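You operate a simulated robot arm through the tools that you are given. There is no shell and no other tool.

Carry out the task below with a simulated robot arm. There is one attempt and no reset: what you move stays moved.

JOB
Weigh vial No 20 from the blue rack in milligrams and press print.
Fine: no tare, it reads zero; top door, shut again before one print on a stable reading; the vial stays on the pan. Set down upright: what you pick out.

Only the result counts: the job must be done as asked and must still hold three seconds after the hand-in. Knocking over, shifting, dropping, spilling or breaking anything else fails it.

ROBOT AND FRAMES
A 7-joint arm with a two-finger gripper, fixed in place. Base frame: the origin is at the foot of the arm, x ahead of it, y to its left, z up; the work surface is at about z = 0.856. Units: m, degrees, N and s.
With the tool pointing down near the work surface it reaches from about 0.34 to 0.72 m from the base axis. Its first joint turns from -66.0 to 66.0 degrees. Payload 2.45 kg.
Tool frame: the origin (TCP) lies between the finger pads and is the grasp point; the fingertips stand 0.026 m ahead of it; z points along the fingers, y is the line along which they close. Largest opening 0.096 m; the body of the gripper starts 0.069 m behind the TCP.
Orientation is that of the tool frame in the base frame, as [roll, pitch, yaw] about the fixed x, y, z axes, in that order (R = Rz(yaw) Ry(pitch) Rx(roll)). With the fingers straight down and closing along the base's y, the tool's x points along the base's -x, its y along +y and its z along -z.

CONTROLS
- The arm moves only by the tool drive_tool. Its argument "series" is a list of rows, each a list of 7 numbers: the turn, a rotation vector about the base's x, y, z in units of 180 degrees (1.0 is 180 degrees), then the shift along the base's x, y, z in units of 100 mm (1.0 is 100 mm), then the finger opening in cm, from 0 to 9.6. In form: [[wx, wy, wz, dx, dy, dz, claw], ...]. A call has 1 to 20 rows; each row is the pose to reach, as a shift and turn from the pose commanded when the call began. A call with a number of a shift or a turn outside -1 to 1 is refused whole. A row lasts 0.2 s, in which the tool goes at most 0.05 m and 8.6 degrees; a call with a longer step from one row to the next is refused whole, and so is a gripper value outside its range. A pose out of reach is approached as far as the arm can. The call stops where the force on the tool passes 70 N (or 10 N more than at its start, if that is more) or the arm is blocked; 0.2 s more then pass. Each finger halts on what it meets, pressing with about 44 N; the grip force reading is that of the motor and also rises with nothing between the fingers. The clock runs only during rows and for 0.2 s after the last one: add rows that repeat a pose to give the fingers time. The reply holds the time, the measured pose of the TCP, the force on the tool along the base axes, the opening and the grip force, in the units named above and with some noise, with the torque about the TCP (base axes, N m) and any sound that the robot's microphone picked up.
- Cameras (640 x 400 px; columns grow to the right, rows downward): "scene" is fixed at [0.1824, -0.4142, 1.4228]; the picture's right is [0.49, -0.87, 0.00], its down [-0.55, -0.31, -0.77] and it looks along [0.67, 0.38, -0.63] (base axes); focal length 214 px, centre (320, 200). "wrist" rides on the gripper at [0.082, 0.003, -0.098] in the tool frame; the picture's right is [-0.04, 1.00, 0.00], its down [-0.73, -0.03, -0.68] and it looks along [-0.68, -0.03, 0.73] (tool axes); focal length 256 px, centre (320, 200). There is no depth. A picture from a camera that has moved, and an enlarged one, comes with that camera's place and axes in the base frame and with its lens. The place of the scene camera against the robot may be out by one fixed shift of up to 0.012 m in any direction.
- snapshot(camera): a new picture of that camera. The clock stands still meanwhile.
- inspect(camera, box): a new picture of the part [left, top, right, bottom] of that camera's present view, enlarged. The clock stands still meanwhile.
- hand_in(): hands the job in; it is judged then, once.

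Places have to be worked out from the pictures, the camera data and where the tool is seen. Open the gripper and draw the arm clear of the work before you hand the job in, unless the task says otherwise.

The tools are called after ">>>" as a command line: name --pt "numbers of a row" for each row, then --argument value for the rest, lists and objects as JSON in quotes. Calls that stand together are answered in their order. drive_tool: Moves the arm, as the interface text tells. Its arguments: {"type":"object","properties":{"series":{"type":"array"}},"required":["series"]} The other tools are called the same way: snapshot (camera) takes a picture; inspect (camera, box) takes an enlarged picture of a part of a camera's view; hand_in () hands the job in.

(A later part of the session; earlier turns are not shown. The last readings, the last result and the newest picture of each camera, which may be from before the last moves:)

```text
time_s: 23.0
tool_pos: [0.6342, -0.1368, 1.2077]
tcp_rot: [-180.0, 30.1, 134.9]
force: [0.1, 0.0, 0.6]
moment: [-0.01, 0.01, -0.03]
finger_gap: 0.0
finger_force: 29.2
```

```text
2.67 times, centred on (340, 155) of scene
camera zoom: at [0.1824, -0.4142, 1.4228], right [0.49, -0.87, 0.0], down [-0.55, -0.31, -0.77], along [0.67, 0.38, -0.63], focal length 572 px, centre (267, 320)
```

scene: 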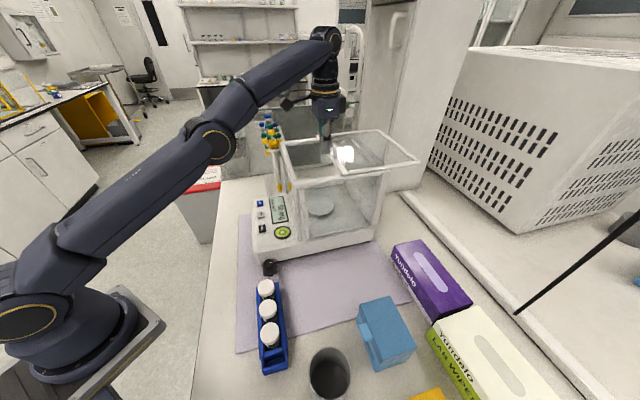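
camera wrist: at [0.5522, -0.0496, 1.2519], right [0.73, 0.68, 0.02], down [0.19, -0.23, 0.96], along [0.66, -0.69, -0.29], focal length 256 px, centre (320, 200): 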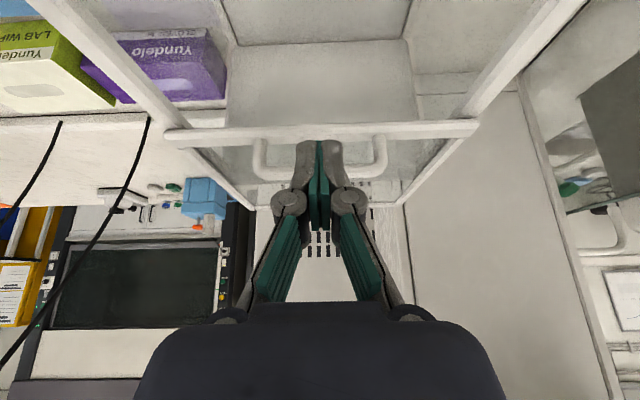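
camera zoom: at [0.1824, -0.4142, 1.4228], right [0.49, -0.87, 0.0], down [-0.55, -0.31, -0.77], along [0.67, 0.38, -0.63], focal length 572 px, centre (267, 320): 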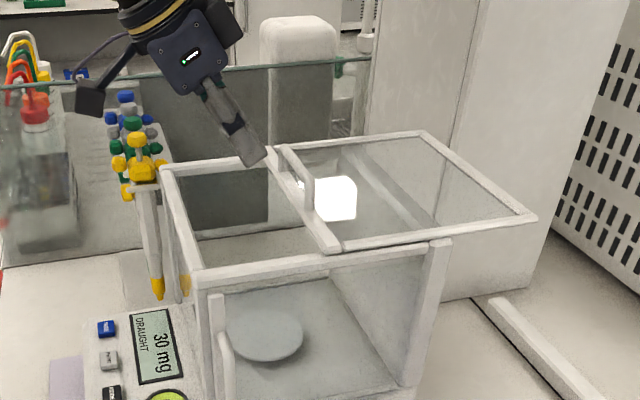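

The tilted fingers hover in front of the door's front frame (frame z≈1.137–1.15). I lower so the tips meet the frame's front face and push on slowly.

>>> drive_tool --pt "0 0 0 0 0 -0.2 0" --pt "0 0 0 0 0 -0.4 0" --pt "0 0 0 0 0 -0.52 0" --pt "0 0 0 0.06 -0.06 -0.52 0" --pt "0 0 0 0.12 -0.12 -0.52 0" --pt "0 0 0 0.18 -0.18 -0.52 0" --pt "0 0 0 0.23 -0.23 -0.52 0" --pt "0 0 0 0.28 -0.28 -0.52 0" --pt "0 0 0 0.33 -0.33 -0.52 0" --pt "0 0 0 0.38 -0.38 -0.52 0"

>>> snapshot --camera "wrist"

>>> inspect --camera "scene" --box '[240, 80, 440, 230]'

```text
time_s: 25.2
tool_pos: [0.6723, -0.1751, 1.1571]
tcp_rot: [-180.0, 30.0, 135.0]
force: [-0.2, 0.1, 0.5]
moment: [-0.01, 0.01, -0.01]
finger_gap: 0.0
finger_force: 28.3
```

```text
taken
camera wrist: at [0.5907, -0.0878, 1.2006], right [0.73, 0.68, 0.02], down [0.19, -0.23, 0.95], along [0.66, -0.69, -0.3], focal length 256 px, centre (320, 200)
```

wrist: 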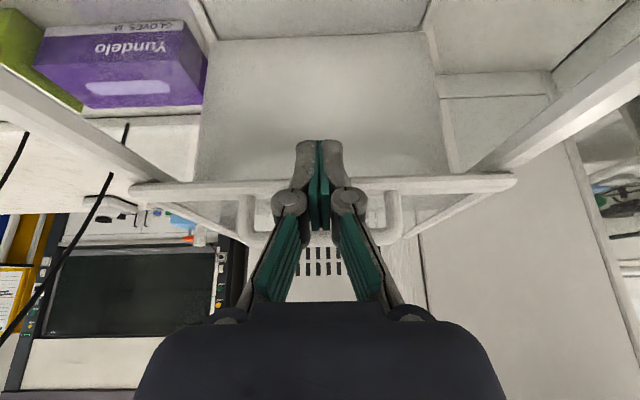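

```text
2.67 times, centred on (340, 155) of scene
camera zoom: at [0.1824, -0.4142, 1.4228], right [0.49, -0.87, 0.0], down [-0.55, -0.31, -0.77], along [0.67, 0.38, -0.63], focal length 572 px, centre (267, 320)
```

zoom: 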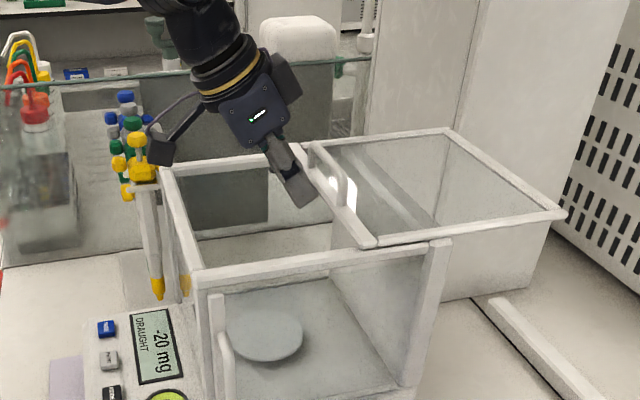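

The door is moving with little force. I push a further 0.08 m.

>>> drive_tool --pt "0 0 0 0.06 -0.06 0 0" --pt "0 0 0 0.12 -0.12 0 0" --pt "0 0 0 0.18 -0.18 0 0" --pt "0 0 0 0.24 -0.24 0 0" --pt "0 0 0 0.3 -0.3 0 0" --pt "0 0 0 0.36 -0.36 0 0" --pt "0 0 0 0.42 -0.42 0 0" --pt "0 0 0 0.48 -0.48 0 0" --pt "0 0 0 0.53 -0.53 0 0" --pt "0 0 0 0.53 -0.53 0 0"

>>> snapshot --camera "wrist"

>>> inspect --camera "scene" --box '[240, 80, 440, 230]'

```text
time_s: 26.2
tool_pos: [0.6889, -0.1874, 1.1471]
tcp_rot: [-179.5, 27.8, 135.4]
force: [-2.8, 3.9, -4.6]
moment: [0.06, 0.09, -0.03]
finger_gap: 0.0059
finger_force: 28.5
stopped in row 4: the force on the tool passed its limit at 77 N (the readings are from after the stop); the commanded pose is now the measured one
```

```text
taken
camera wrist: at [0.6089, -0.101, 1.1959], right [0.73, 0.68, 0.01], down [0.22, -0.25, 0.94], along [0.65, -0.69, -0.33], focal length 256 px, centre (320, 200)
```

wrist: 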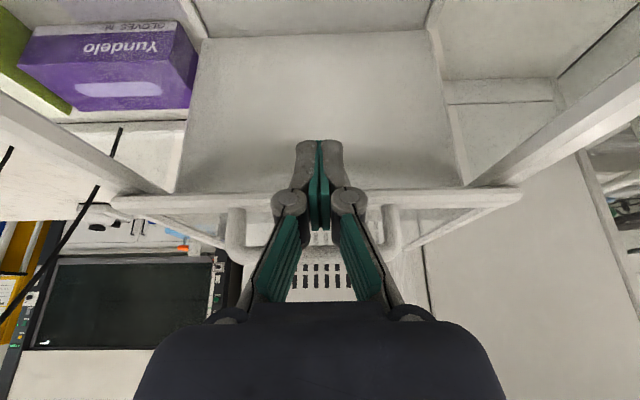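

```text
2.67 times, centred on (340, 155) of scene
camera zoom: at [0.1824, -0.4141, 1.4228], right [0.49, -0.87, 0.0], down [-0.55, -0.31, -0.77], along [0.67, 0.38, -0.63], focal length 572 px, centre (267, 320)
```

zoom: 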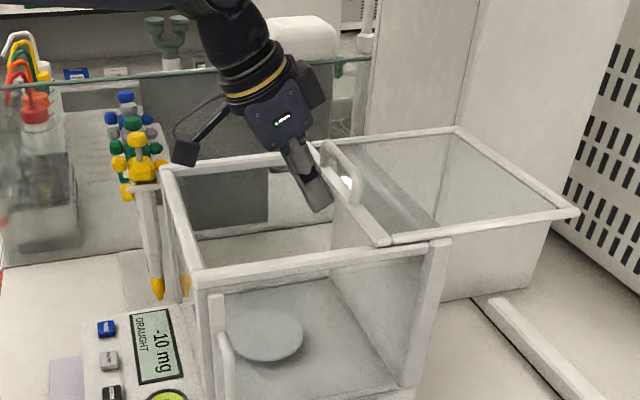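

The door has reached its end stop: front edge at about 0.155 m of travel, balance unmoved. I withdraw forward and up, bring the tool upright, and then measure the pan from a clean viewpoint.

>>> drive_tool --pt "0 0 0 -0.15 0.15 0 0" --pt "0 0 0 -0.3 0.3 0 0" --pt "0 0 0 -0.35 0.35 0.3 0" --pt "0 0 0 -0.4 0.4 0.65 0" --pt "0 0 0 -0.45 0.45 0.95 0" --pt "0 0 0 -0.45 0.45 0.95 0"

>>> drive_tool --pt "0.027 0.027 0 -0.15 0.15 0 0" --pt "0.054 0.054 0 -0.3 0.3 0 0" --pt "0.081 0.081 0 -0.45 0.45 0 0" --pt "0.1092 0.1092 0 -0.6 0.6 0 0" --pt "0.1092 0.1092 0 -0.6 0.6 0 0"

>>> snapshot --camera "wrist"

>>> snapshot --camera "scene"

```text
time_s: 27.6
tool_pos: [0.6452, -0.1455, 1.2433]
tcp_rot: [-179.6, 28.0, 135.3]
force: [-1.4, -0.5, 0.4]
moment: [0.02, -0.01, 0.0]
finger_gap: 0.0001
finger_force: 28.5
```

```text
time_s: 28.8
tool_pos: [0.5836, -0.0834, 1.2439]
tcp_rot: [-179.6, 0.2, 135.2]
force: [0.2, -0.1, 1.0]
moment: [0.02, -0.01, 0.02]
finger_gap: 0.0003
finger_force: 28.3
```

```text
taken
camera wrist: at [0.5293, -0.0228, 1.3417], right [0.73, 0.68, 0.0], down [0.5, -0.53, 0.68], along [0.46, -0.5, -0.73], focal length 256 px, centre (320, 200)
```

wrist: 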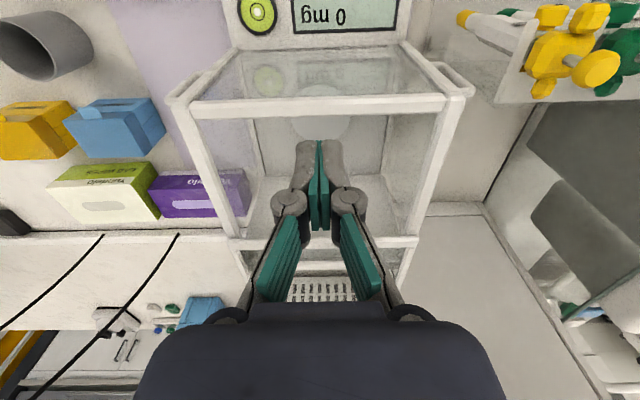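

```text
taken
```

scene: 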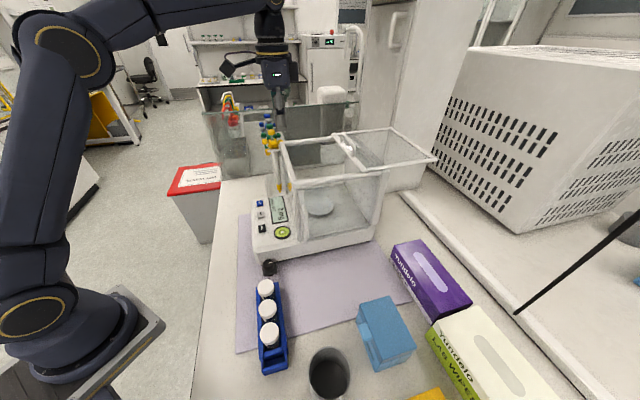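

I shift sideways to see the pan directly through the opening, without the fingers in the way.

>>> drive_tool --pt "0 0 0 0 -0.25 0 0" --pt "0 0 0 0 -0.5 0 0" --pt "0 0 0 0 -0.75 -0.2 0" --pt "0 0 0 0.02 -1.0 -0.4 0" --pt "0 0 0 0.02 -1.0 -0.4 0"

>>> snapshot --camera "wrist"

>>> drive_tool --pt "0 0 0 0 0 0.3 0" --pt "0 0 0 0 0 0.6 0" --pt "0 0 0 0 0 0.8 0" --pt "0 0 0 0 0 0.8 0"

>>> snapshot --camera "wrist"

```text
time_s: 30.0
tool_pos: [0.5857, -0.1839, 1.2031]
tcp_rot: [-179.7, 0.2, 135.3]
force: [-0.2, -0.5, -0.2]
moment: [0.02, -0.01, -0.01]
finger_gap: 0.0
finger_force: 28.6
```

```text
taken
camera wrist: at [0.5307, -0.1226, 1.3013], right [0.73, 0.68, 0.0], down [0.5, -0.53, 0.68], along [0.46, -0.5, -0.73], focal length 256 px, centre (320, 200)
```

wrist: 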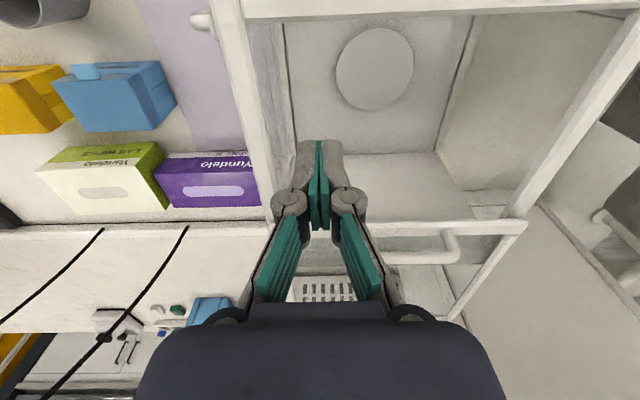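

```text
time_s: 31.0
tool_pos: [0.5841, -0.1826, 1.271]
tcp_rot: [-179.8, 0.3, 135.2]
force: [0.6, -0.3, 0.2]
moment: [0.01, -0.03, -0.01]
finger_gap: 0.0
finger_force: 28.5
out of reach, approached as far as the arm can: row 3, 4
```

```text
taken
camera wrist: at [0.5291, -0.1211, 1.3692], right [0.73, 0.68, 0.0], down [0.5, -0.53, 0.68], along [0.46, -0.5, -0.73], focal length 256 px, centre (320, 200)
```

wrist: 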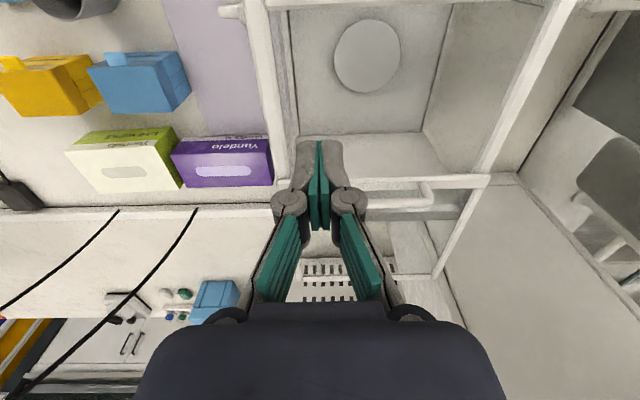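

Two clean views give the pan centre at (0.647,-0.1505), z≈0.957, diameter ≈0.1. Since the camera on the wrist would foul the frame when lowering with the present heading, I plan to pick and place with yaw 45° and a 20° tilt about the closing axis. I go back towards the rack first.

>>> drive_tool --pt "0 0 0 -0.3 0 0 2" --pt "0 0 0 -0.6 0 0 4" --pt "0 0 0 -0.9 0 0 6" --pt "0 0 0 -1.0 0 0 6.5" --pt "0 0 0 -1.0 0 0 6.5"

>>> drive_tool --pt "0 0 -0.0415 -0.2 0 -0.1 6.5" --pt "0 0 -0.083 -0.4 0 -0.2 6.5" --pt "0 0 -0.1245 -0.6 0 -0.3 6.5" --pt "0 0 -0.166 -0.7 0 -0.4 6.5" --pt "0 0 -0.2075 -0.8 0 -0.5 6.5" --pt "0 0 -0.249 -0.9 0 -0.5 6.5" --pt "0 0 -0.29 -0.9 0 -0.5 6.5" --pt "0 0 -0.332 -0.9 0 -0.5 6.5" --pt "0 0 -0.374 -0.9 0 -0.5 6.5" --pt "0 0 -0.416 -0.9 0 -0.5 6.5" --pt "0 0 -0.458 -0.9 0 -0.5 6.5" --pt "0 0 -0.501 -0.9 0 -0.5 6.5" --pt "0 0 -0.501 -0.9 0 -0.5 6.5"

>>> snapshot --camera "wrist"

>>> snapshot --camera "scene"

```text
time_s: 32.2
tool_pos: [0.4828, -0.1821, 1.2718]
tcp_rot: [-179.8, 0.1, 135.4]
force: [0.7, 0.3, 0.8]
moment: [0.01, -0.04, 0.01]
finger_gap: 0.065
finger_force: 0.1
```

```text
time_s: 35.0
tool_pos: [0.3946, -0.1822, 1.2223]
tcp_rot: [-179.7, 0.3, 45.1]
force: [-0.5, -0.2, -0.3]
moment: [-0.01, 0.03, 0.04]
finger_gap: 0.065
finger_force: 0.1
```

```text
taken
camera wrist: at [0.4553, -0.1265, 1.3202], right [0.68, -0.73, 0.0], down [-0.54, -0.5, 0.68], along [-0.5, -0.46, -0.73], focal length 256 px, centre (320, 200)
```

wrist: 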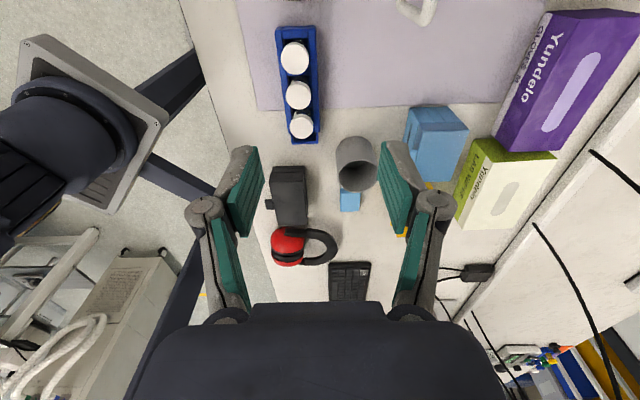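

```text
taken
```

scene: 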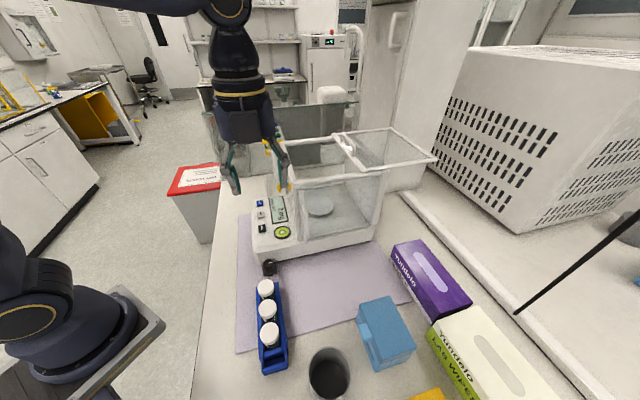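

Yaw 45° is reachable. Now I tilt by 20° (fingers pointing toward +e1, i.e. toward the balance, hand leaning back) and move above vial No 20 at a safe height.

>>> drive_tool --pt "0.0262 -0.027 0 -0.12 0.05 -0.2 6.5" --pt "0.0524 -0.054 0 -0.24 0.1 -0.45 6.5" --pt "0.0785 -0.0809 -0.0006 -0.36 0.14 -0.7 6.5" --pt "0.0785 -0.0809 -0.0006 -0.406 0.162 -0.9 6.5" --pt "0.0785 -0.0809 -0.0006 -0.406 0.162 -0.9 6.5"

>>> snapshot --camera "wrist"

>>> snapshot --camera "scene"

```text
time_s: 36.2
tool_pos: [0.3532, -0.1657, 1.1329]
tcp_rot: [179.9, -20.1, 45.0]
force: [-0.4, -0.3, -0.4]
moment: [-0.01, -0.01, -0.02]
finger_gap: 0.065
finger_force: 0.0
```

```text
taken
camera wrist: at [0.3862, -0.1375, 1.2523], right [0.68, -0.73, -0.01], down [-0.67, -0.63, 0.39], along [-0.29, -0.25, -0.92], focal length 256 px, centre (320, 200)
```

wrist: 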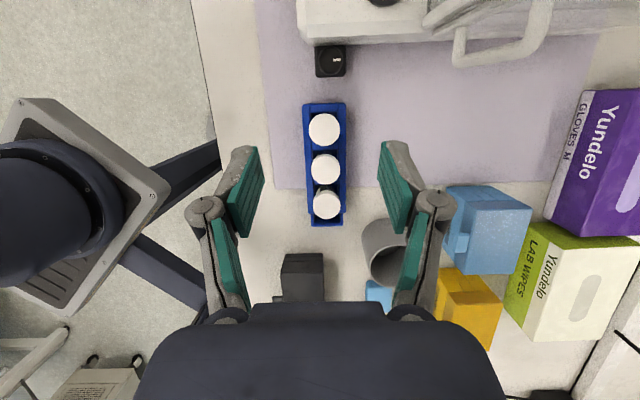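

```text
taken
```

scene: 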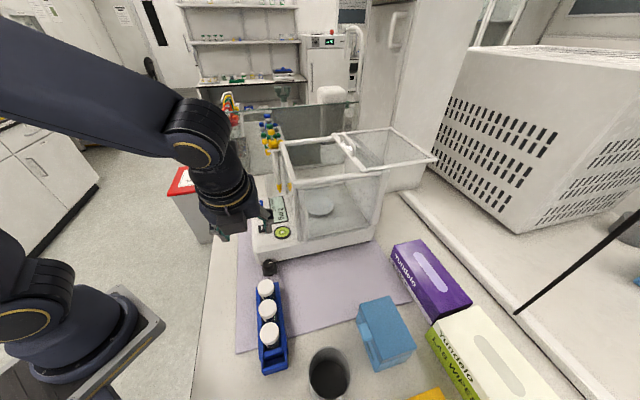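

I zoom on the vial caps to refine No 20's centre.

>>> inspect --camera "wrist" --box '[280, 90, 360, 140]'

>>> inspect --camera "wrist" --box '[280, 30, 376, 240]'

```text
8.00 times, centred on (320, 115) of wrist
camera zoom: at [0.3862, -0.1375, 1.2523], right [0.68, -0.73, -0.01], down [-0.67, -0.63, 0.39], along [-0.29, -0.25, -0.92], focal length 2048 px, centre (320, 880)
```

zoom: 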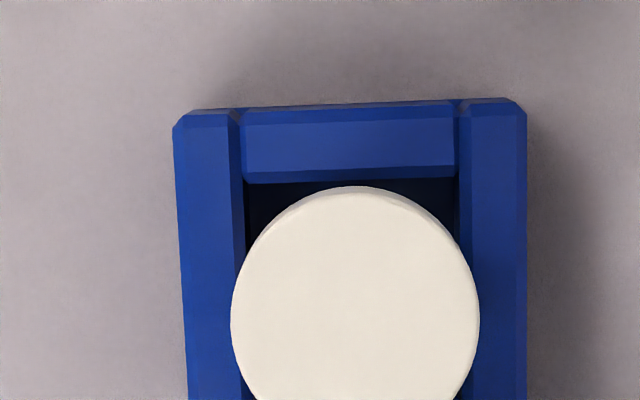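

```text
1.90 times, centred on (328, 135) of wrist
camera zoom: at [0.3862, -0.1375, 1.2523], right [0.68, -0.73, -0.01], down [-0.67, -0.63, 0.39], along [-0.29, -0.25, -0.92], focal length 488 px, centre (305, 324)
```

zoom: 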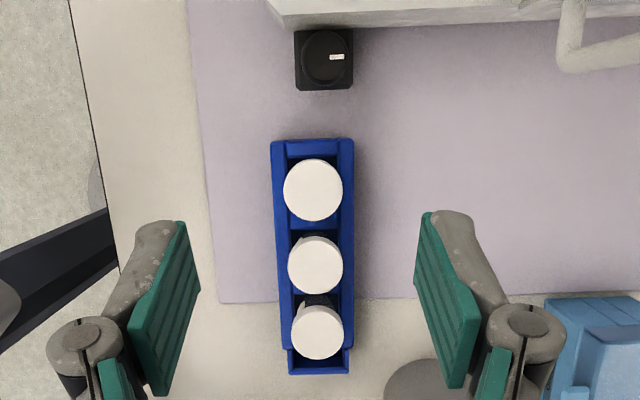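

Vial No 20's cap centre works out to (0.355,-0.168), cap top ≈0.93, rack wall top ≈0.888, so gripping only the cap is safe. I align and descend to an intermediate height to check.

>>> drive_tool --pt "0 0 0 -0.01 -0.02 -0.25 6.5" --pt "0 0 0 -0.02 -0.04 -0.5 6.5" --pt "0 0 0 -0.029 -0.058 -0.75 6.5" --pt "0 0 0 -0.029 -0.058 -0.95 6.5" --pt "0 0 0 -0.029 -0.058 -0.95 6.5"

>>> snapshot --camera "wrist"

>>> inspect --camera "scene" --box '[210, 200, 330, 320]'

```text
time_s: 37.4
tool_pos: [0.3515, -0.1722, 1.0372]
tcp_rot: [179.9, -20.1, 45.0]
force: [-0.4, 0.3, 0.3]
moment: [-0.01, 0.01, 0.0]
finger_gap: 0.0652
finger_force: 0.1
```

```text
taken
camera wrist: at [0.3839, -0.1435, 1.1576], right [0.68, -0.73, -0.01], down [-0.67, -0.63, 0.39], along [-0.29, -0.25, -0.92], focal length 256 px, centre (320, 200)
```

wrist: 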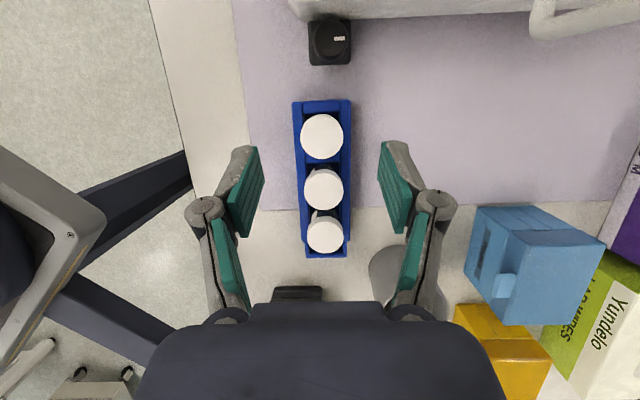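

```text
3.33 times, centred on (270, 260) of scene
camera zoom: at [0.1824, -0.4142, 1.4228], right [0.49, -0.87, 0.0], down [-0.55, -0.31, -0.77], along [0.67, 0.38, -0.63], focal length 715 px, centre (487, 0)
```

zoom: 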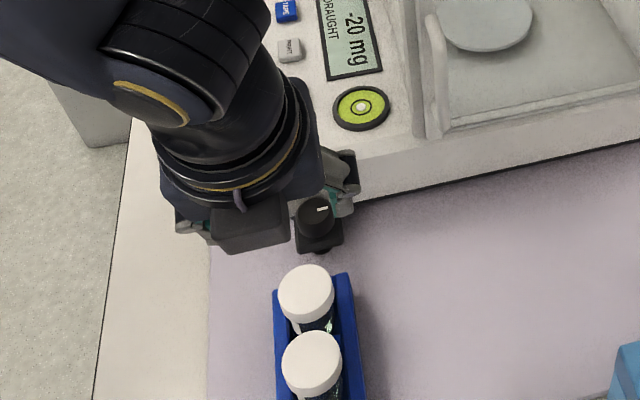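

The cap stays centred between the open fingers. I descend so the fingertips straddle the cap (TCP z≈0.938).

>>> drive_tool --pt "0 0 0 0.003 0.003 -0.25 6.5" --pt "0 0 0 0.005 0.005 -0.5 6.5" --pt "0 0 0 0.005 0.005 -0.7 6.5" --pt "0 0 0 0.005 0.005 -0.85 6.5" --pt "0 0 0 0.005 0.005 -0.95 6.5" --pt "0 0 0 0.005 0.005 -0.993 6.5" --pt "0 0 0 0.005 0.005 -0.993 6.5"

>>> snapshot --camera "wrist"

>>> inspect --camera "scene" --box '[210, 220, 330, 340]'

```text
time_s: 39.0
tool_pos: [0.3499, -0.1712, 0.9374]
tcp_rot: [179.9, -20.1, 45.1]
force: [0.7, -1.3, -0.2]
moment: [0.02, -0.03, -0.03]
finger_gap: 0.0651
finger_force: 0.1
```

```text
taken
camera wrist: at [0.3838, -0.1428, 1.058], right [0.68, -0.73, -0.01], down [-0.67, -0.63, 0.39], along [-0.29, -0.25, -0.92], focal length 256 px, centre (320, 200)
```

wrist: 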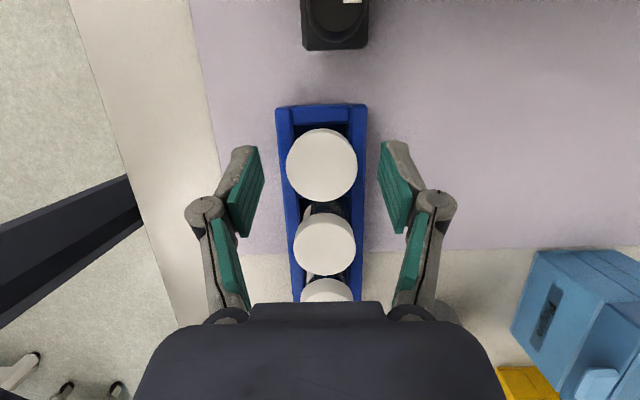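

```text
3.33 times, centred on (270, 280) of scene
camera zoom: at [0.1824, -0.4142, 1.4228], right [0.49, -0.87, 0.0], down [-0.55, -0.31, -0.77], along [0.67, 0.38, -0.63], focal length 715 px, centre (487, -67)
```

zoom: 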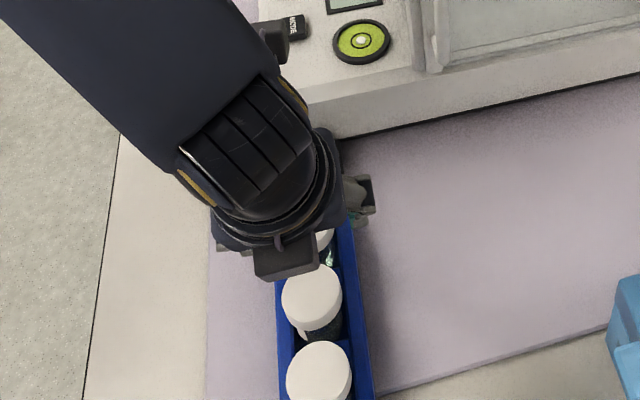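

The cap is centred between the pads with equal gaps. I close the gripper on the cap.

>>> drive_tool --pt "0 0 0 0 0 0 5.0" --pt "0 0 0 0 0 0 3.0" --pt "0 0 0 0 0 0 2.0" --pt "0 0 0 0 0 0 2.0" --pt "0 0 0 0 0 0 2.0" --pt "0 0 0 0 0 0 2.0"

>>> snapshot --camera "wrist"

```text
time_s: 40.4
tool_pos: [0.3502, -0.1718, 0.9386]
tcp_rot: [179.8, -20.1, 44.9]
force: [-0.2, -0.5, 3.5]
moment: [-0.01, 0.02, 0.02]
finger_gap: 0.0349
finger_force: 43.7
```

```text
taken
camera wrist: at [0.3839, -0.1429, 1.0582], right [0.68, -0.73, -0.01], down [-0.67, -0.63, 0.39], along [-0.29, -0.25, -0.92], focal length 256 px, centre (320, 200)
```

wrist: 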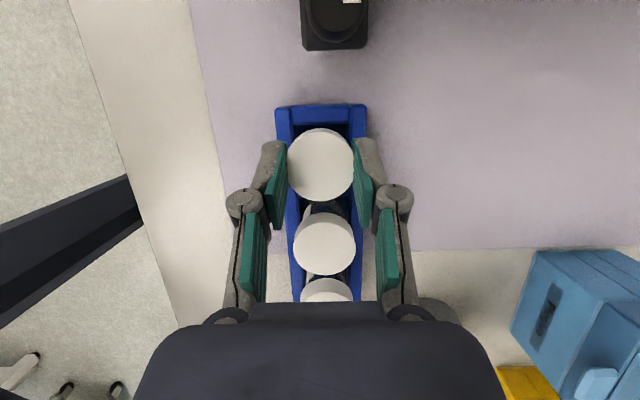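

Grip is firm (gap 34.9 mm, 44 N). I lift straight up slowly.

>>> drive_tool --pt "0 0 0 0 0 0.05 2.0" --pt "0 0 0 0 0 0.12 2.0" --pt "0 0 0 0 0 0.22 2.0" --pt "0 0 0 0 0 0.34 2.0" --pt "0 0 0 0 0 0.48 2.0" --pt "0 0 0 0 0 0.64 2.0" --pt "0 0 0 0 0 0.8 2.0" --pt "0 0 0 0 0 0.95 2.0" --pt "0 0 0 0 0 1.0 2.0" --pt "0 0 0 0 0 1.0 2.0"

>>> snapshot --camera "wrist"

>>> inspect --camera "scene" --box '[200, 190, 340, 390]'

```text
time_s: 42.6
tool_pos: [0.3509, -0.1713, 1.0377]
tcp_rot: [180.0, -20.1, 45.0]
force: [0.1, 0.1, 0.7]
moment: [-0.04, -0.02, -0.01]
finger_gap: 0.0348
finger_force: 44.2
```

```text
taken
camera wrist: at [0.3842, -0.1428, 1.158], right [0.68, -0.73, -0.01], down [-0.67, -0.63, 0.39], along [-0.29, -0.25, -0.92], focal length 256 px, centre (320, 200)
```

wrist: 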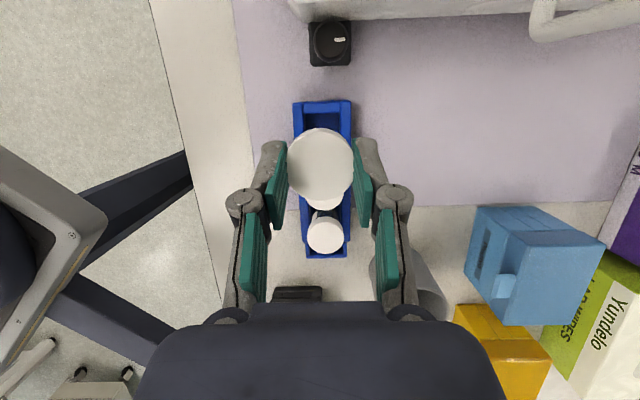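

```text
2.00 times, centred on (270, 290) of scene
camera zoom: at [0.1824, -0.4142, 1.4228], right [0.49, -0.87, 0.0], down [-0.55, -0.31, -0.77], along [0.67, 0.38, -0.63], focal length 429 px, centre (420, 20)
```

zoom: 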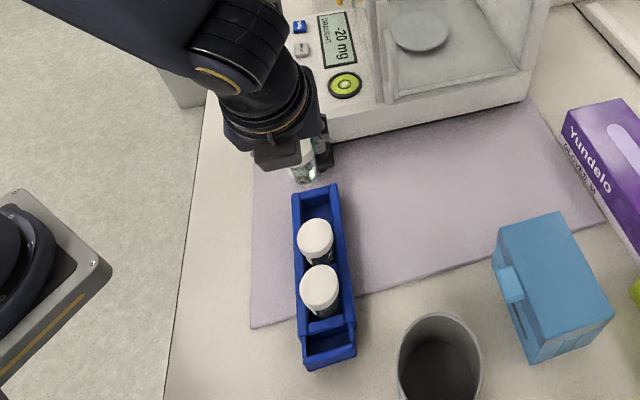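

Vial No 20 is lifted and the rest of the rack is undisturbed. I raise it above the chamber height before travelling.

>>> drive_tool --pt "0 0 0 0 0 0.2 2.0" --pt "0 0 0 0 0 0.4 2.0" --pt "0 0 0 0 0 0.6 2.0" --pt "0 0 0 0 0 0.8 2.0" --pt "0 0 0 0 0 1.0 2.0" --pt "0 0 0 0 0 1.0 2.0"

>>> drive_tool --pt "0 0 0 0 0 0.2 2.0" --pt "0 0 0 0 0 0.4 2.0" --pt "0 0 0 0 0 0.6 2.0" --pt "0 0 0 0.1 0 0.8 2.0" --pt "0 0 0 0.25 0 1.0 2.0" --pt "0 0 0 0.45 0 1.0 2.0" --pt "0 0 0 0.65 0 1.0 2.0" --pt "0 0 0 0.65 0 1.0 2.0"

>>> snapshot --camera "scene"

>>> snapshot --camera "wrist"

```text
time_s: 44.0
tool_pos: [0.3496, -0.1714, 1.138]
tcp_rot: [179.8, -20.1, 45.0]
force: [0.0, 0.4, -0.6]
moment: [0.02, 0.05, 0.0]
finger_gap: 0.0347
finger_force: 44.2
```

```text
time_s: 45.8
tool_pos: [0.4167, -0.1713, 1.2375]
tcp_rot: [179.8, -20.0, 45.0]
force: [1.0, -0.7, -0.1]
moment: [-0.01, 0.03, 0.0]
finger_gap: 0.0348
finger_force: 43.7
```

```text
taken
```

scene: 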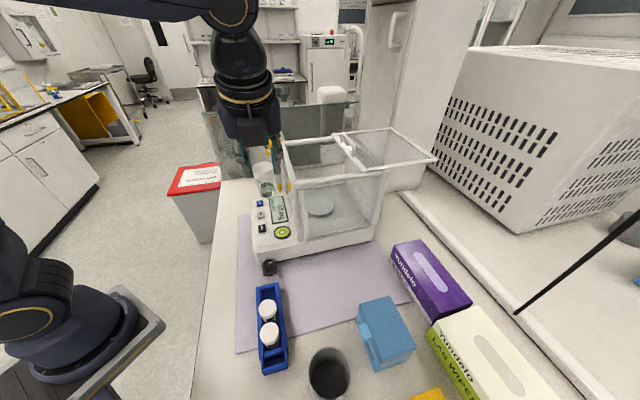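

```text
taken
camera wrist: at [0.4501, -0.1426, 1.3578], right [0.68, -0.73, -0.01], down [-0.67, -0.63, 0.39], along [-0.29, -0.25, -0.92], focal length 256 px, centre (320, 200)
```

wrist: 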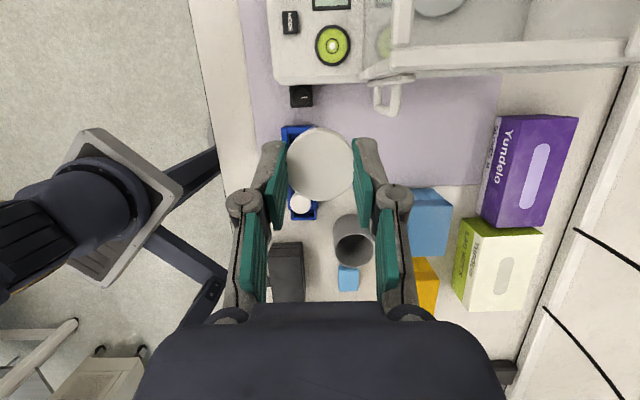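

I check the vial's hang below the fingers to know the clearance.

>>> inspect --camera "scene" --box '[215, 110, 315, 210]'

```text
4.00 times, centred on (265, 160) of scene
camera zoom: at [0.1824, -0.4142, 1.4228], right [0.49, -0.87, 0.0], down [-0.55, -0.31, -0.77], along [0.67, 0.38, -0.63], focal length 858 px, centre (540, 360)
```

zoom: 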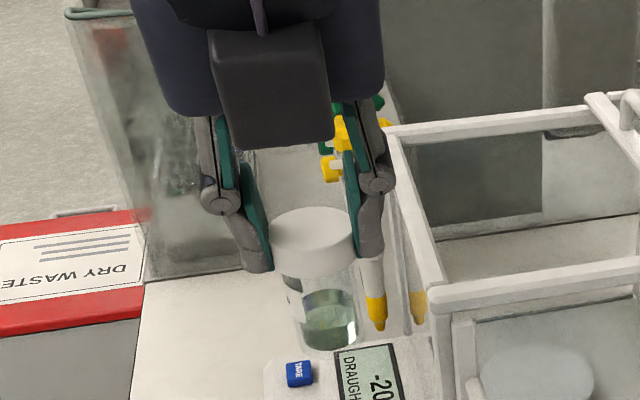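

The vial hangs upright about 0.07 m below the TCP, so its bottom is near z≈1.167, clear of the frame (1.14). I travel over the opening.

>>> drive_tool --pt "0 0 0 0.15 0 0.02 2.0" --pt "0 0 0 0.35 -0.01 0.03 2.0" --pt "0 0 0 0.55 -0.02 0.03 2.0" --pt "0 0 0 0.75 -0.03 0.03 2.0" --pt "0 0 0 0.95 -0.036 0.03 2.0" --pt "0 0 0 0.95 -0.036 0.03 2.0"

>>> drive_tool --pt "0 0 0 0.15 0 0 2.0" --pt "0 0 0 0.3 -0.01 0 2.0" --pt "0 0 0 0.45 -0.02 0 2.0" --pt "0 0 0 0.6 -0.03 0 2.0" --pt "0 0 0 0.75 -0.036 0 2.0" --pt "0 0 0 0.9 -0.036 0 2.0" --pt "0 0 0 0.95 -0.036 0 2.0" --pt "0 0 0 0.95 -0.036 0 2.0"

>>> snapshot --camera "scene"

>>> snapshot --camera "wrist"

```text
time_s: 47.2
tool_pos: [0.5104, -0.1758, 1.2408]
tcp_rot: [179.9, -20.0, 45.0]
force: [-0.9, 1.2, -0.5]
moment: [0.0, 0.0, 0.0]
finger_gap: 0.0347
finger_force: 44.0
```

```text
time_s: 49.0
tool_pos: [0.6068, -0.1789, 1.2402]
tcp_rot: [-180.0, -20.2, 45.0]
force: [-0.4, -1.1, -0.2]
moment: [0.0, 0.01, -0.01]
finger_gap: 0.0348
finger_force: 44.3
```

```text
taken
```

scene: 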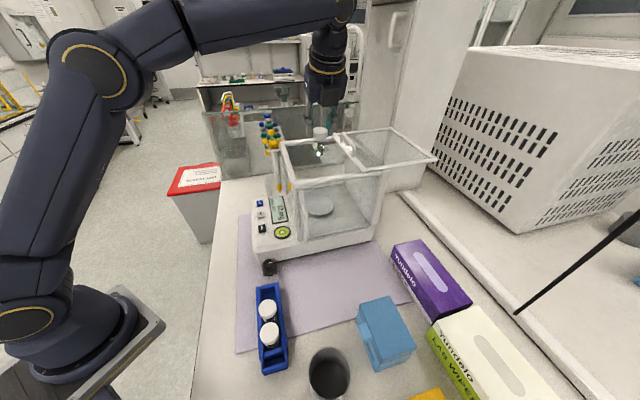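

```text
taken
camera wrist: at [0.6398, -0.1501, 1.361], right [0.68, -0.73, -0.01], down [-0.67, -0.63, 0.39], along [-0.29, -0.25, -0.92], focal length 256 px, centre (320, 200)
```

wrist: 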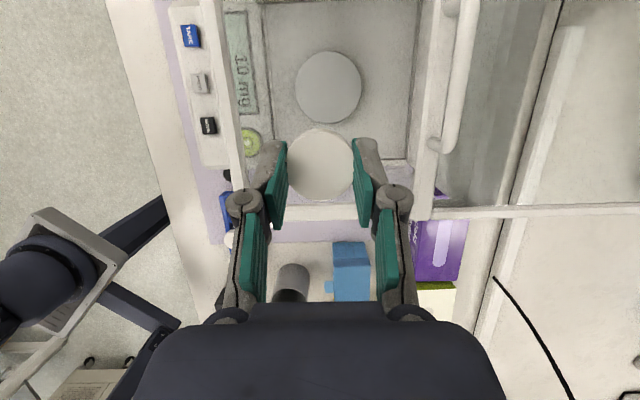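

The view shows the vial in the clear gap between front beam, door and side rail, pan centre confirmed at (0.647,-0.151). I lower into the chamber and then shift over the pan.

>>> drive_tool --pt "0 0 0 0 0 -0.15 2.0" --pt "0 0 0 0 0 -0.3 2.0" --pt "0 0 0 0 0 -0.45 2.0" --pt "0 0 0 0.04 0.03 -0.6 2.0" --pt "0 0 0 0.12 0.08 -0.75 2.0" --pt "0 0 0 0.2 0.13 -0.85 2.0" --pt "0 0 0 0.28 0.18 -0.95 2.0" --pt "0 0 0 0.354 0.227 -1.0 2.0" --pt "0 0 0 0.354 0.227 -1.0 2.0"

>>> snapshot --camera "wrist"

>>> inspect --camera "scene" --box '[250, 80, 410, 240]'

```text
time_s: 51.0
tool_pos: [0.641, -0.1546, 1.1398]
tcp_rot: [179.9, -20.0, 45.1]
force: [0.6, 0.2, 0.4]
moment: [-0.05, 0.0, -0.04]
finger_gap: 0.0347
finger_force: 44.0
```

```text
taken
camera wrist: at [0.6745, -0.1272, 1.2608], right [0.68, -0.73, -0.01], down [-0.67, -0.63, 0.39], along [-0.29, -0.25, -0.92], focal length 256 px, centre (320, 200)
```

wrist: 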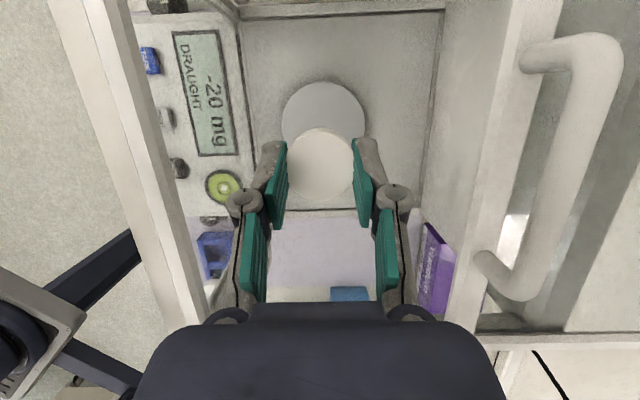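

```text
2.50 times, centred on (330, 160) of scene
camera zoom: at [0.1824, -0.4142, 1.4228], right [0.49, -0.87, 0.0], down [-0.55, -0.31, -0.77], along [0.67, 0.38, -0.63], focal length 536 px, centre (295, 300)
```

zoom: 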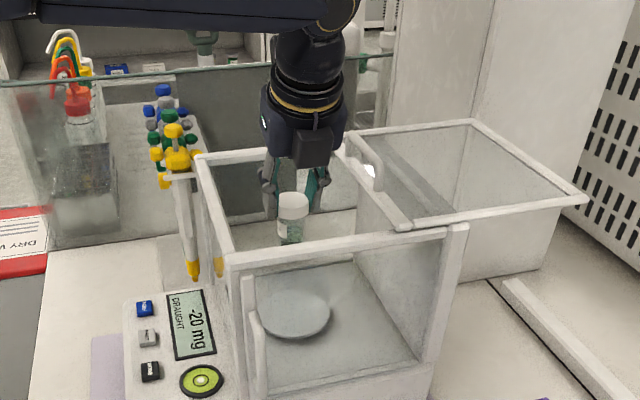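

Vial is over the pan. I lower gently to just above the expected contact height.

>>> drive_tool --pt "0 0 0 0 0 -0.12 2.0" --pt "0 0 0 0 0 -0.24 2.0" --pt "0 0 0 0 0 -0.36 2.0" --pt "0 0 0 0 0 -0.48 2.0" --pt "0 0 0 0 0 -0.6 2.0" --pt "0 0 0 0 0 -0.72 2.0" --pt "0 0 0 0 0 -0.82 2.0" --pt "0 0 0 0 0 -0.9 2.0" --pt "0 0 0 0 0 -0.95 2.0" --pt "0 0 0 0 0 -0.95 2.0"

>>> inspect --camera "scene" --box '[270, 110, 390, 230]'

>>> snapshot --camera "wrist"

```text
time_s: 53.2
tool_pos: [0.6417, -0.1549, 1.0449]
tcp_rot: [179.8, -20.2, 45.0]
force: [0.2, 0.3, -0.3]
moment: [0.02, -0.02, 0.0]
finger_gap: 0.0347
finger_force: 44.2
```

```text
3.33 times, centred on (330, 170) of scene
camera zoom: at [0.1824, -0.4142, 1.4228], right [0.49, -0.87, 0.0], down [-0.55, -0.31, -0.77], along [0.67, 0.38, -0.63], focal length 715 px, centre (287, 300)
```

zoom: 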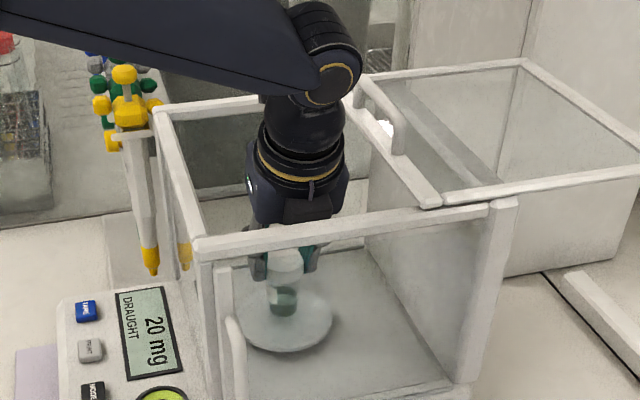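

```text
taken
camera wrist: at [0.6747, -0.1273, 1.1654], right [0.68, -0.73, -0.01], down [-0.67, -0.63, 0.39], along [-0.29, -0.25, -0.92], focal length 256 px, centre (320, 200)
```

wrist: 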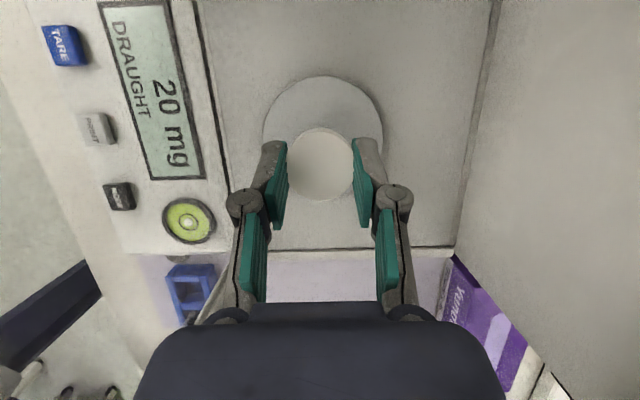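

No contact yet. I lower in 2 mm steps, checking force and the display.

>>> drive_tool --pt "0 0 0 0 0 -0.02 2.0" --pt "0 0 0 0 0 -0.04 2.0" --pt "0 0 0 0 0 -0.06 2.0" --pt "0 0 0 0 0 -0.08 2.0" --pt "0 0 0 0 0 -0.1 2.0"

>>> inspect --camera "scene" --box '[250, 150, 350, 230]'

```text
time_s: 54.4
tool_pos: [0.6409, -0.1563, 1.0384]
tcp_rot: [179.7, -20.1, 45.2]
force: [-6.7, 0.1, 22.2]
moment: [0.07, 0.34, 0.05]
finger_gap: 0.0349
finger_force: 43.8
```

```text
5.00 times, centred on (300, 190) of scene
camera zoom: at [0.1817, -0.4141, 1.4229], right [0.49, -0.87, 0.0], down [-0.55, -0.31, -0.78], along [0.67, 0.38, -0.63], focal length 1072 px, centre (420, 250)
```

zoom: 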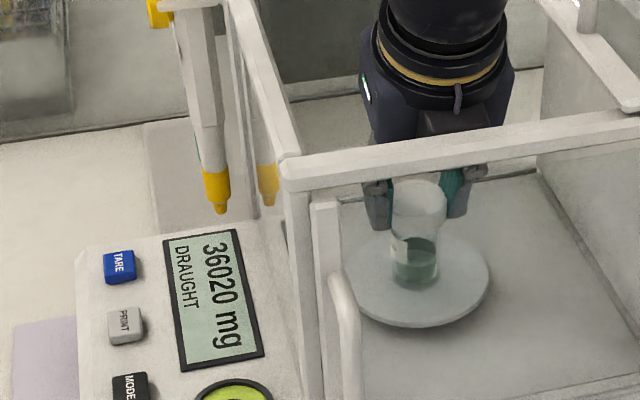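

Contact with the pan: 22 N up, display shows 36020 mg. I ease up to relieve the pressing force before releasing.

>>> drive_tool --pt "0 0 0 0 0 0.01 2.0" --pt "0 0 0 0 0 0.02 2.0" --pt "0 0 0 0 0 0.025 2.0" --pt "0 0 0 0 0 0.025 2.0"

>>> inspect --camera "scene" --box '[290, 150, 350, 220]'

>>> inspect --camera "wrist" --box '[200, 60, 440, 260]'

```text
time_s: 55.4
tool_pos: [0.6424, -0.1558, 1.0393]
tcp_rot: [179.9, -20.1, 45.1]
force: [2.9, -2.2, 10.5]
moment: [-0.05, -0.28, -0.05]
finger_gap: 0.0348
finger_force: 43.9
```

```text
5.71 times, centred on (320, 185) of scene
camera zoom: at [0.1823, -0.4142, 1.4228], right [0.49, -0.87, 0.0], down [-0.55, -0.31, -0.78], along [0.67, 0.38, -0.63], focal length 1226 px, centre (320, 286)
```

zoom: 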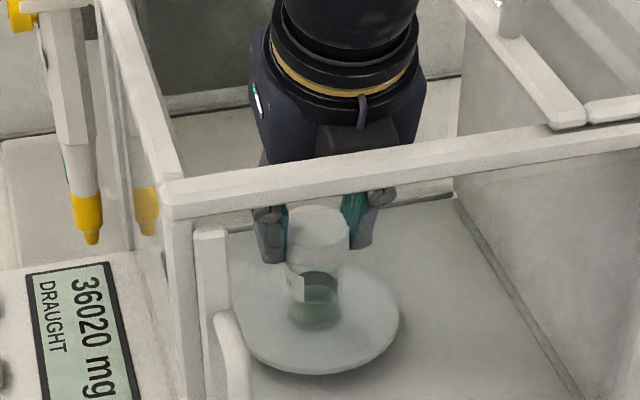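

```text
2.00 times, centred on (320, 160) of wrist
camera zoom: at [0.6749, -0.1273, 1.1585], right [0.68, -0.73, -0.01], down [-0.67, -0.63, 0.39], along [-0.29, -0.25, -0.92], focal length 512 px, centre (320, 280)
```

zoom: 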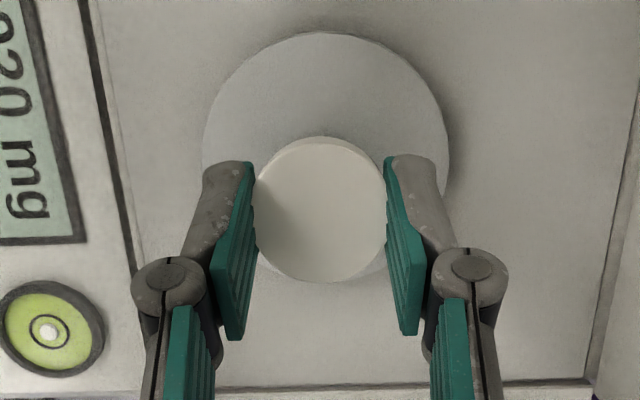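

Still pressing with ~10 N; I ease up another millimetre.

>>> drive_tool --pt "0 0 0 0 0 0.005 2.0" --pt "0 0 0 0 0 0.01 2.0" --pt "0 0 0 0 0 0.01 2.0"

>>> inspect --camera "scene" --box '[250, 150, 350, 230]'

```text
time_s: 56.2
tool_pos: [0.6415, -0.1558, 1.038]
tcp_rot: [-179.8, -20.0, 45.0]
force: [-0.7, -0.1, 1.0]
moment: [0.02, 0.02, -0.01]
finger_gap: 0.0346
finger_force: 43.9
```

```text
5.00 times, centred on (300, 190) of scene
camera zoom: at [0.1824, -0.4142, 1.4228], right [0.49, -0.87, 0.0], down [-0.55, -0.31, -0.77], along [0.67, 0.38, -0.63], focal length 1072 px, centre (420, 250)
```

zoom: 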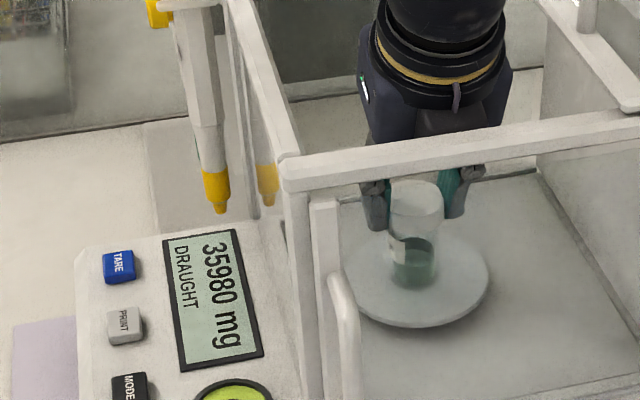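

Force is now near zero with the vial standing on the pan (35980 mg). I open the fingers gently.

>>> drive_tool --pt "0 0 0 0 0 0 3.4" --pt "0 0 0 0 0 0 3.6" --pt "0 0 0 0 0 0 3.9" --pt "0 0 0 0 0 0 4.4" --pt "0 0 0 0 0 0 5.0" --pt "0 0 0 0 0 0 5.4" --pt "0 0 0 0 0 0 5.4"

>>> snapshot --camera "wrist"

>>> inspect --camera "scene" --box '[250, 150, 350, 230]'

```text
time_s: 57.8
tool_pos: [0.6411, -0.1541, 1.0391]
tcp_rot: [179.9, -20.1, 45.0]
force: [-0.2, 0.7, -0.5]
moment: [0.03, -0.02, 0.01]
finger_gap: 0.054
finger_force: 0.1
```

```text
taken
camera wrist: at [0.6749, -0.1272, 1.1596], right [0.68, -0.73, -0.01], down [-0.67, -0.63, 0.39], along [-0.29, -0.25, -0.92], focal length 256 px, centre (320, 200)
```

wrist: 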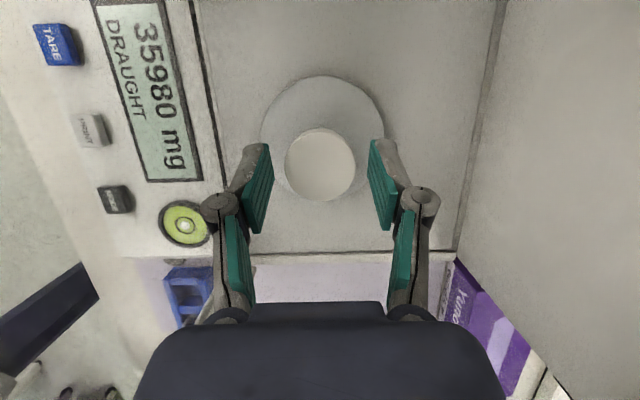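

```text
5.00 times, centred on (300, 190) of scene
camera zoom: at [0.1824, -0.4142, 1.4228], right [0.49, -0.87, 0.0], down [-0.55, -0.31, -0.77], along [0.67, 0.38, -0.63], focal length 1072 px, centre (420, 250)
```

zoom: 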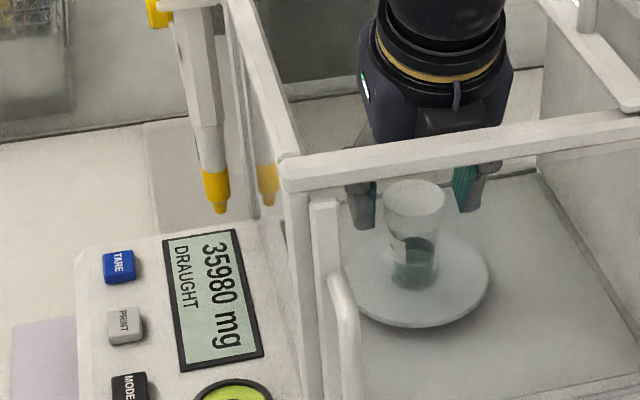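

The vial stands upright and free. I retreat straight up and back out of the chamber along the same path.

>>> drive_tool --pt "0 0 0 0 0 0.1 5.4" --pt "0 0 0 0 0 0.25 5.4" --pt "0 0 0 0 0 0.4 5.4" --pt "0 0 0 0 0 0.6 5.4" --pt "0 0 0 0 0 0.8 5.4" --pt "0 0 0 0 0 1.0 5.4" --pt "0 0 0 0 0 1.0 5.4"

>>> drive_tool --pt "0 0 0 -0.1 -0.06 0.25 5.4" --pt "0 0 0 -0.2 -0.12 0.5 5.4" --pt "0 0 0 -0.35 -0.2 0.75 5.4" --pt "0 0 0 -0.6 -0.2 1.0 5.4" --pt "0 0 0 -0.9 -0.2 1.0 5.4" --pt "0 0 0 -1.0 -0.2 1.0 5.4" --pt "0 0 0 -1.0 -0.2 1.0 5.4"

>>> snapshot --camera "scene"

>>> snapshot --camera "wrist"

```text
time_s: 59.4
tool_pos: [0.6412, -0.1551, 1.1395]
tcp_rot: [180.0, -20.1, 45.0]
force: [-0.8, 0.4, 0.3]
moment: [-0.01, -0.01, -0.01]
finger_gap: 0.0542
finger_force: 0.0
```

```text
time_s: 61.0
tool_pos: [0.5411, -0.1749, 1.239]
tcp_rot: [179.8, -20.1, 45.0]
force: [-1.0, 0.7, -0.1]
moment: [0.04, 0.03, -0.01]
finger_gap: 0.0539
finger_force: 0.2
```

```text
taken
```

scene: 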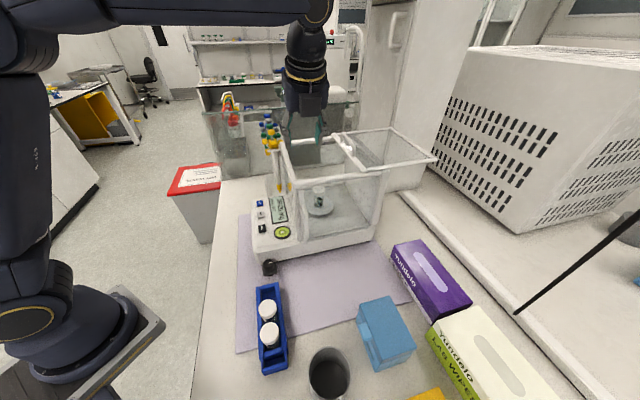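

```text
taken
camera wrist: at [0.5748, -0.1472, 1.3602], right [0.68, -0.73, -0.01], down [-0.67, -0.63, 0.39], along [-0.29, -0.25, -0.92], focal length 256 px, centre (320, 200)
```

wrist: 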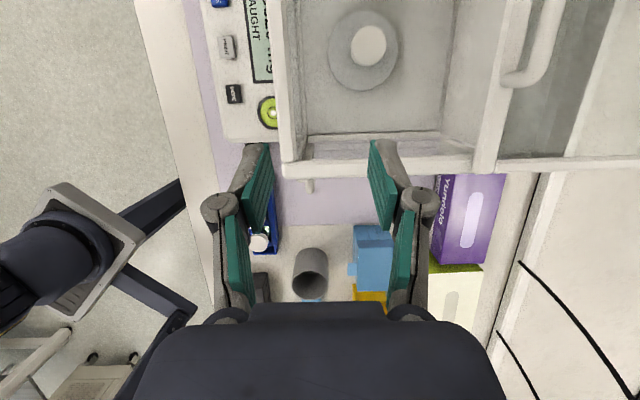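

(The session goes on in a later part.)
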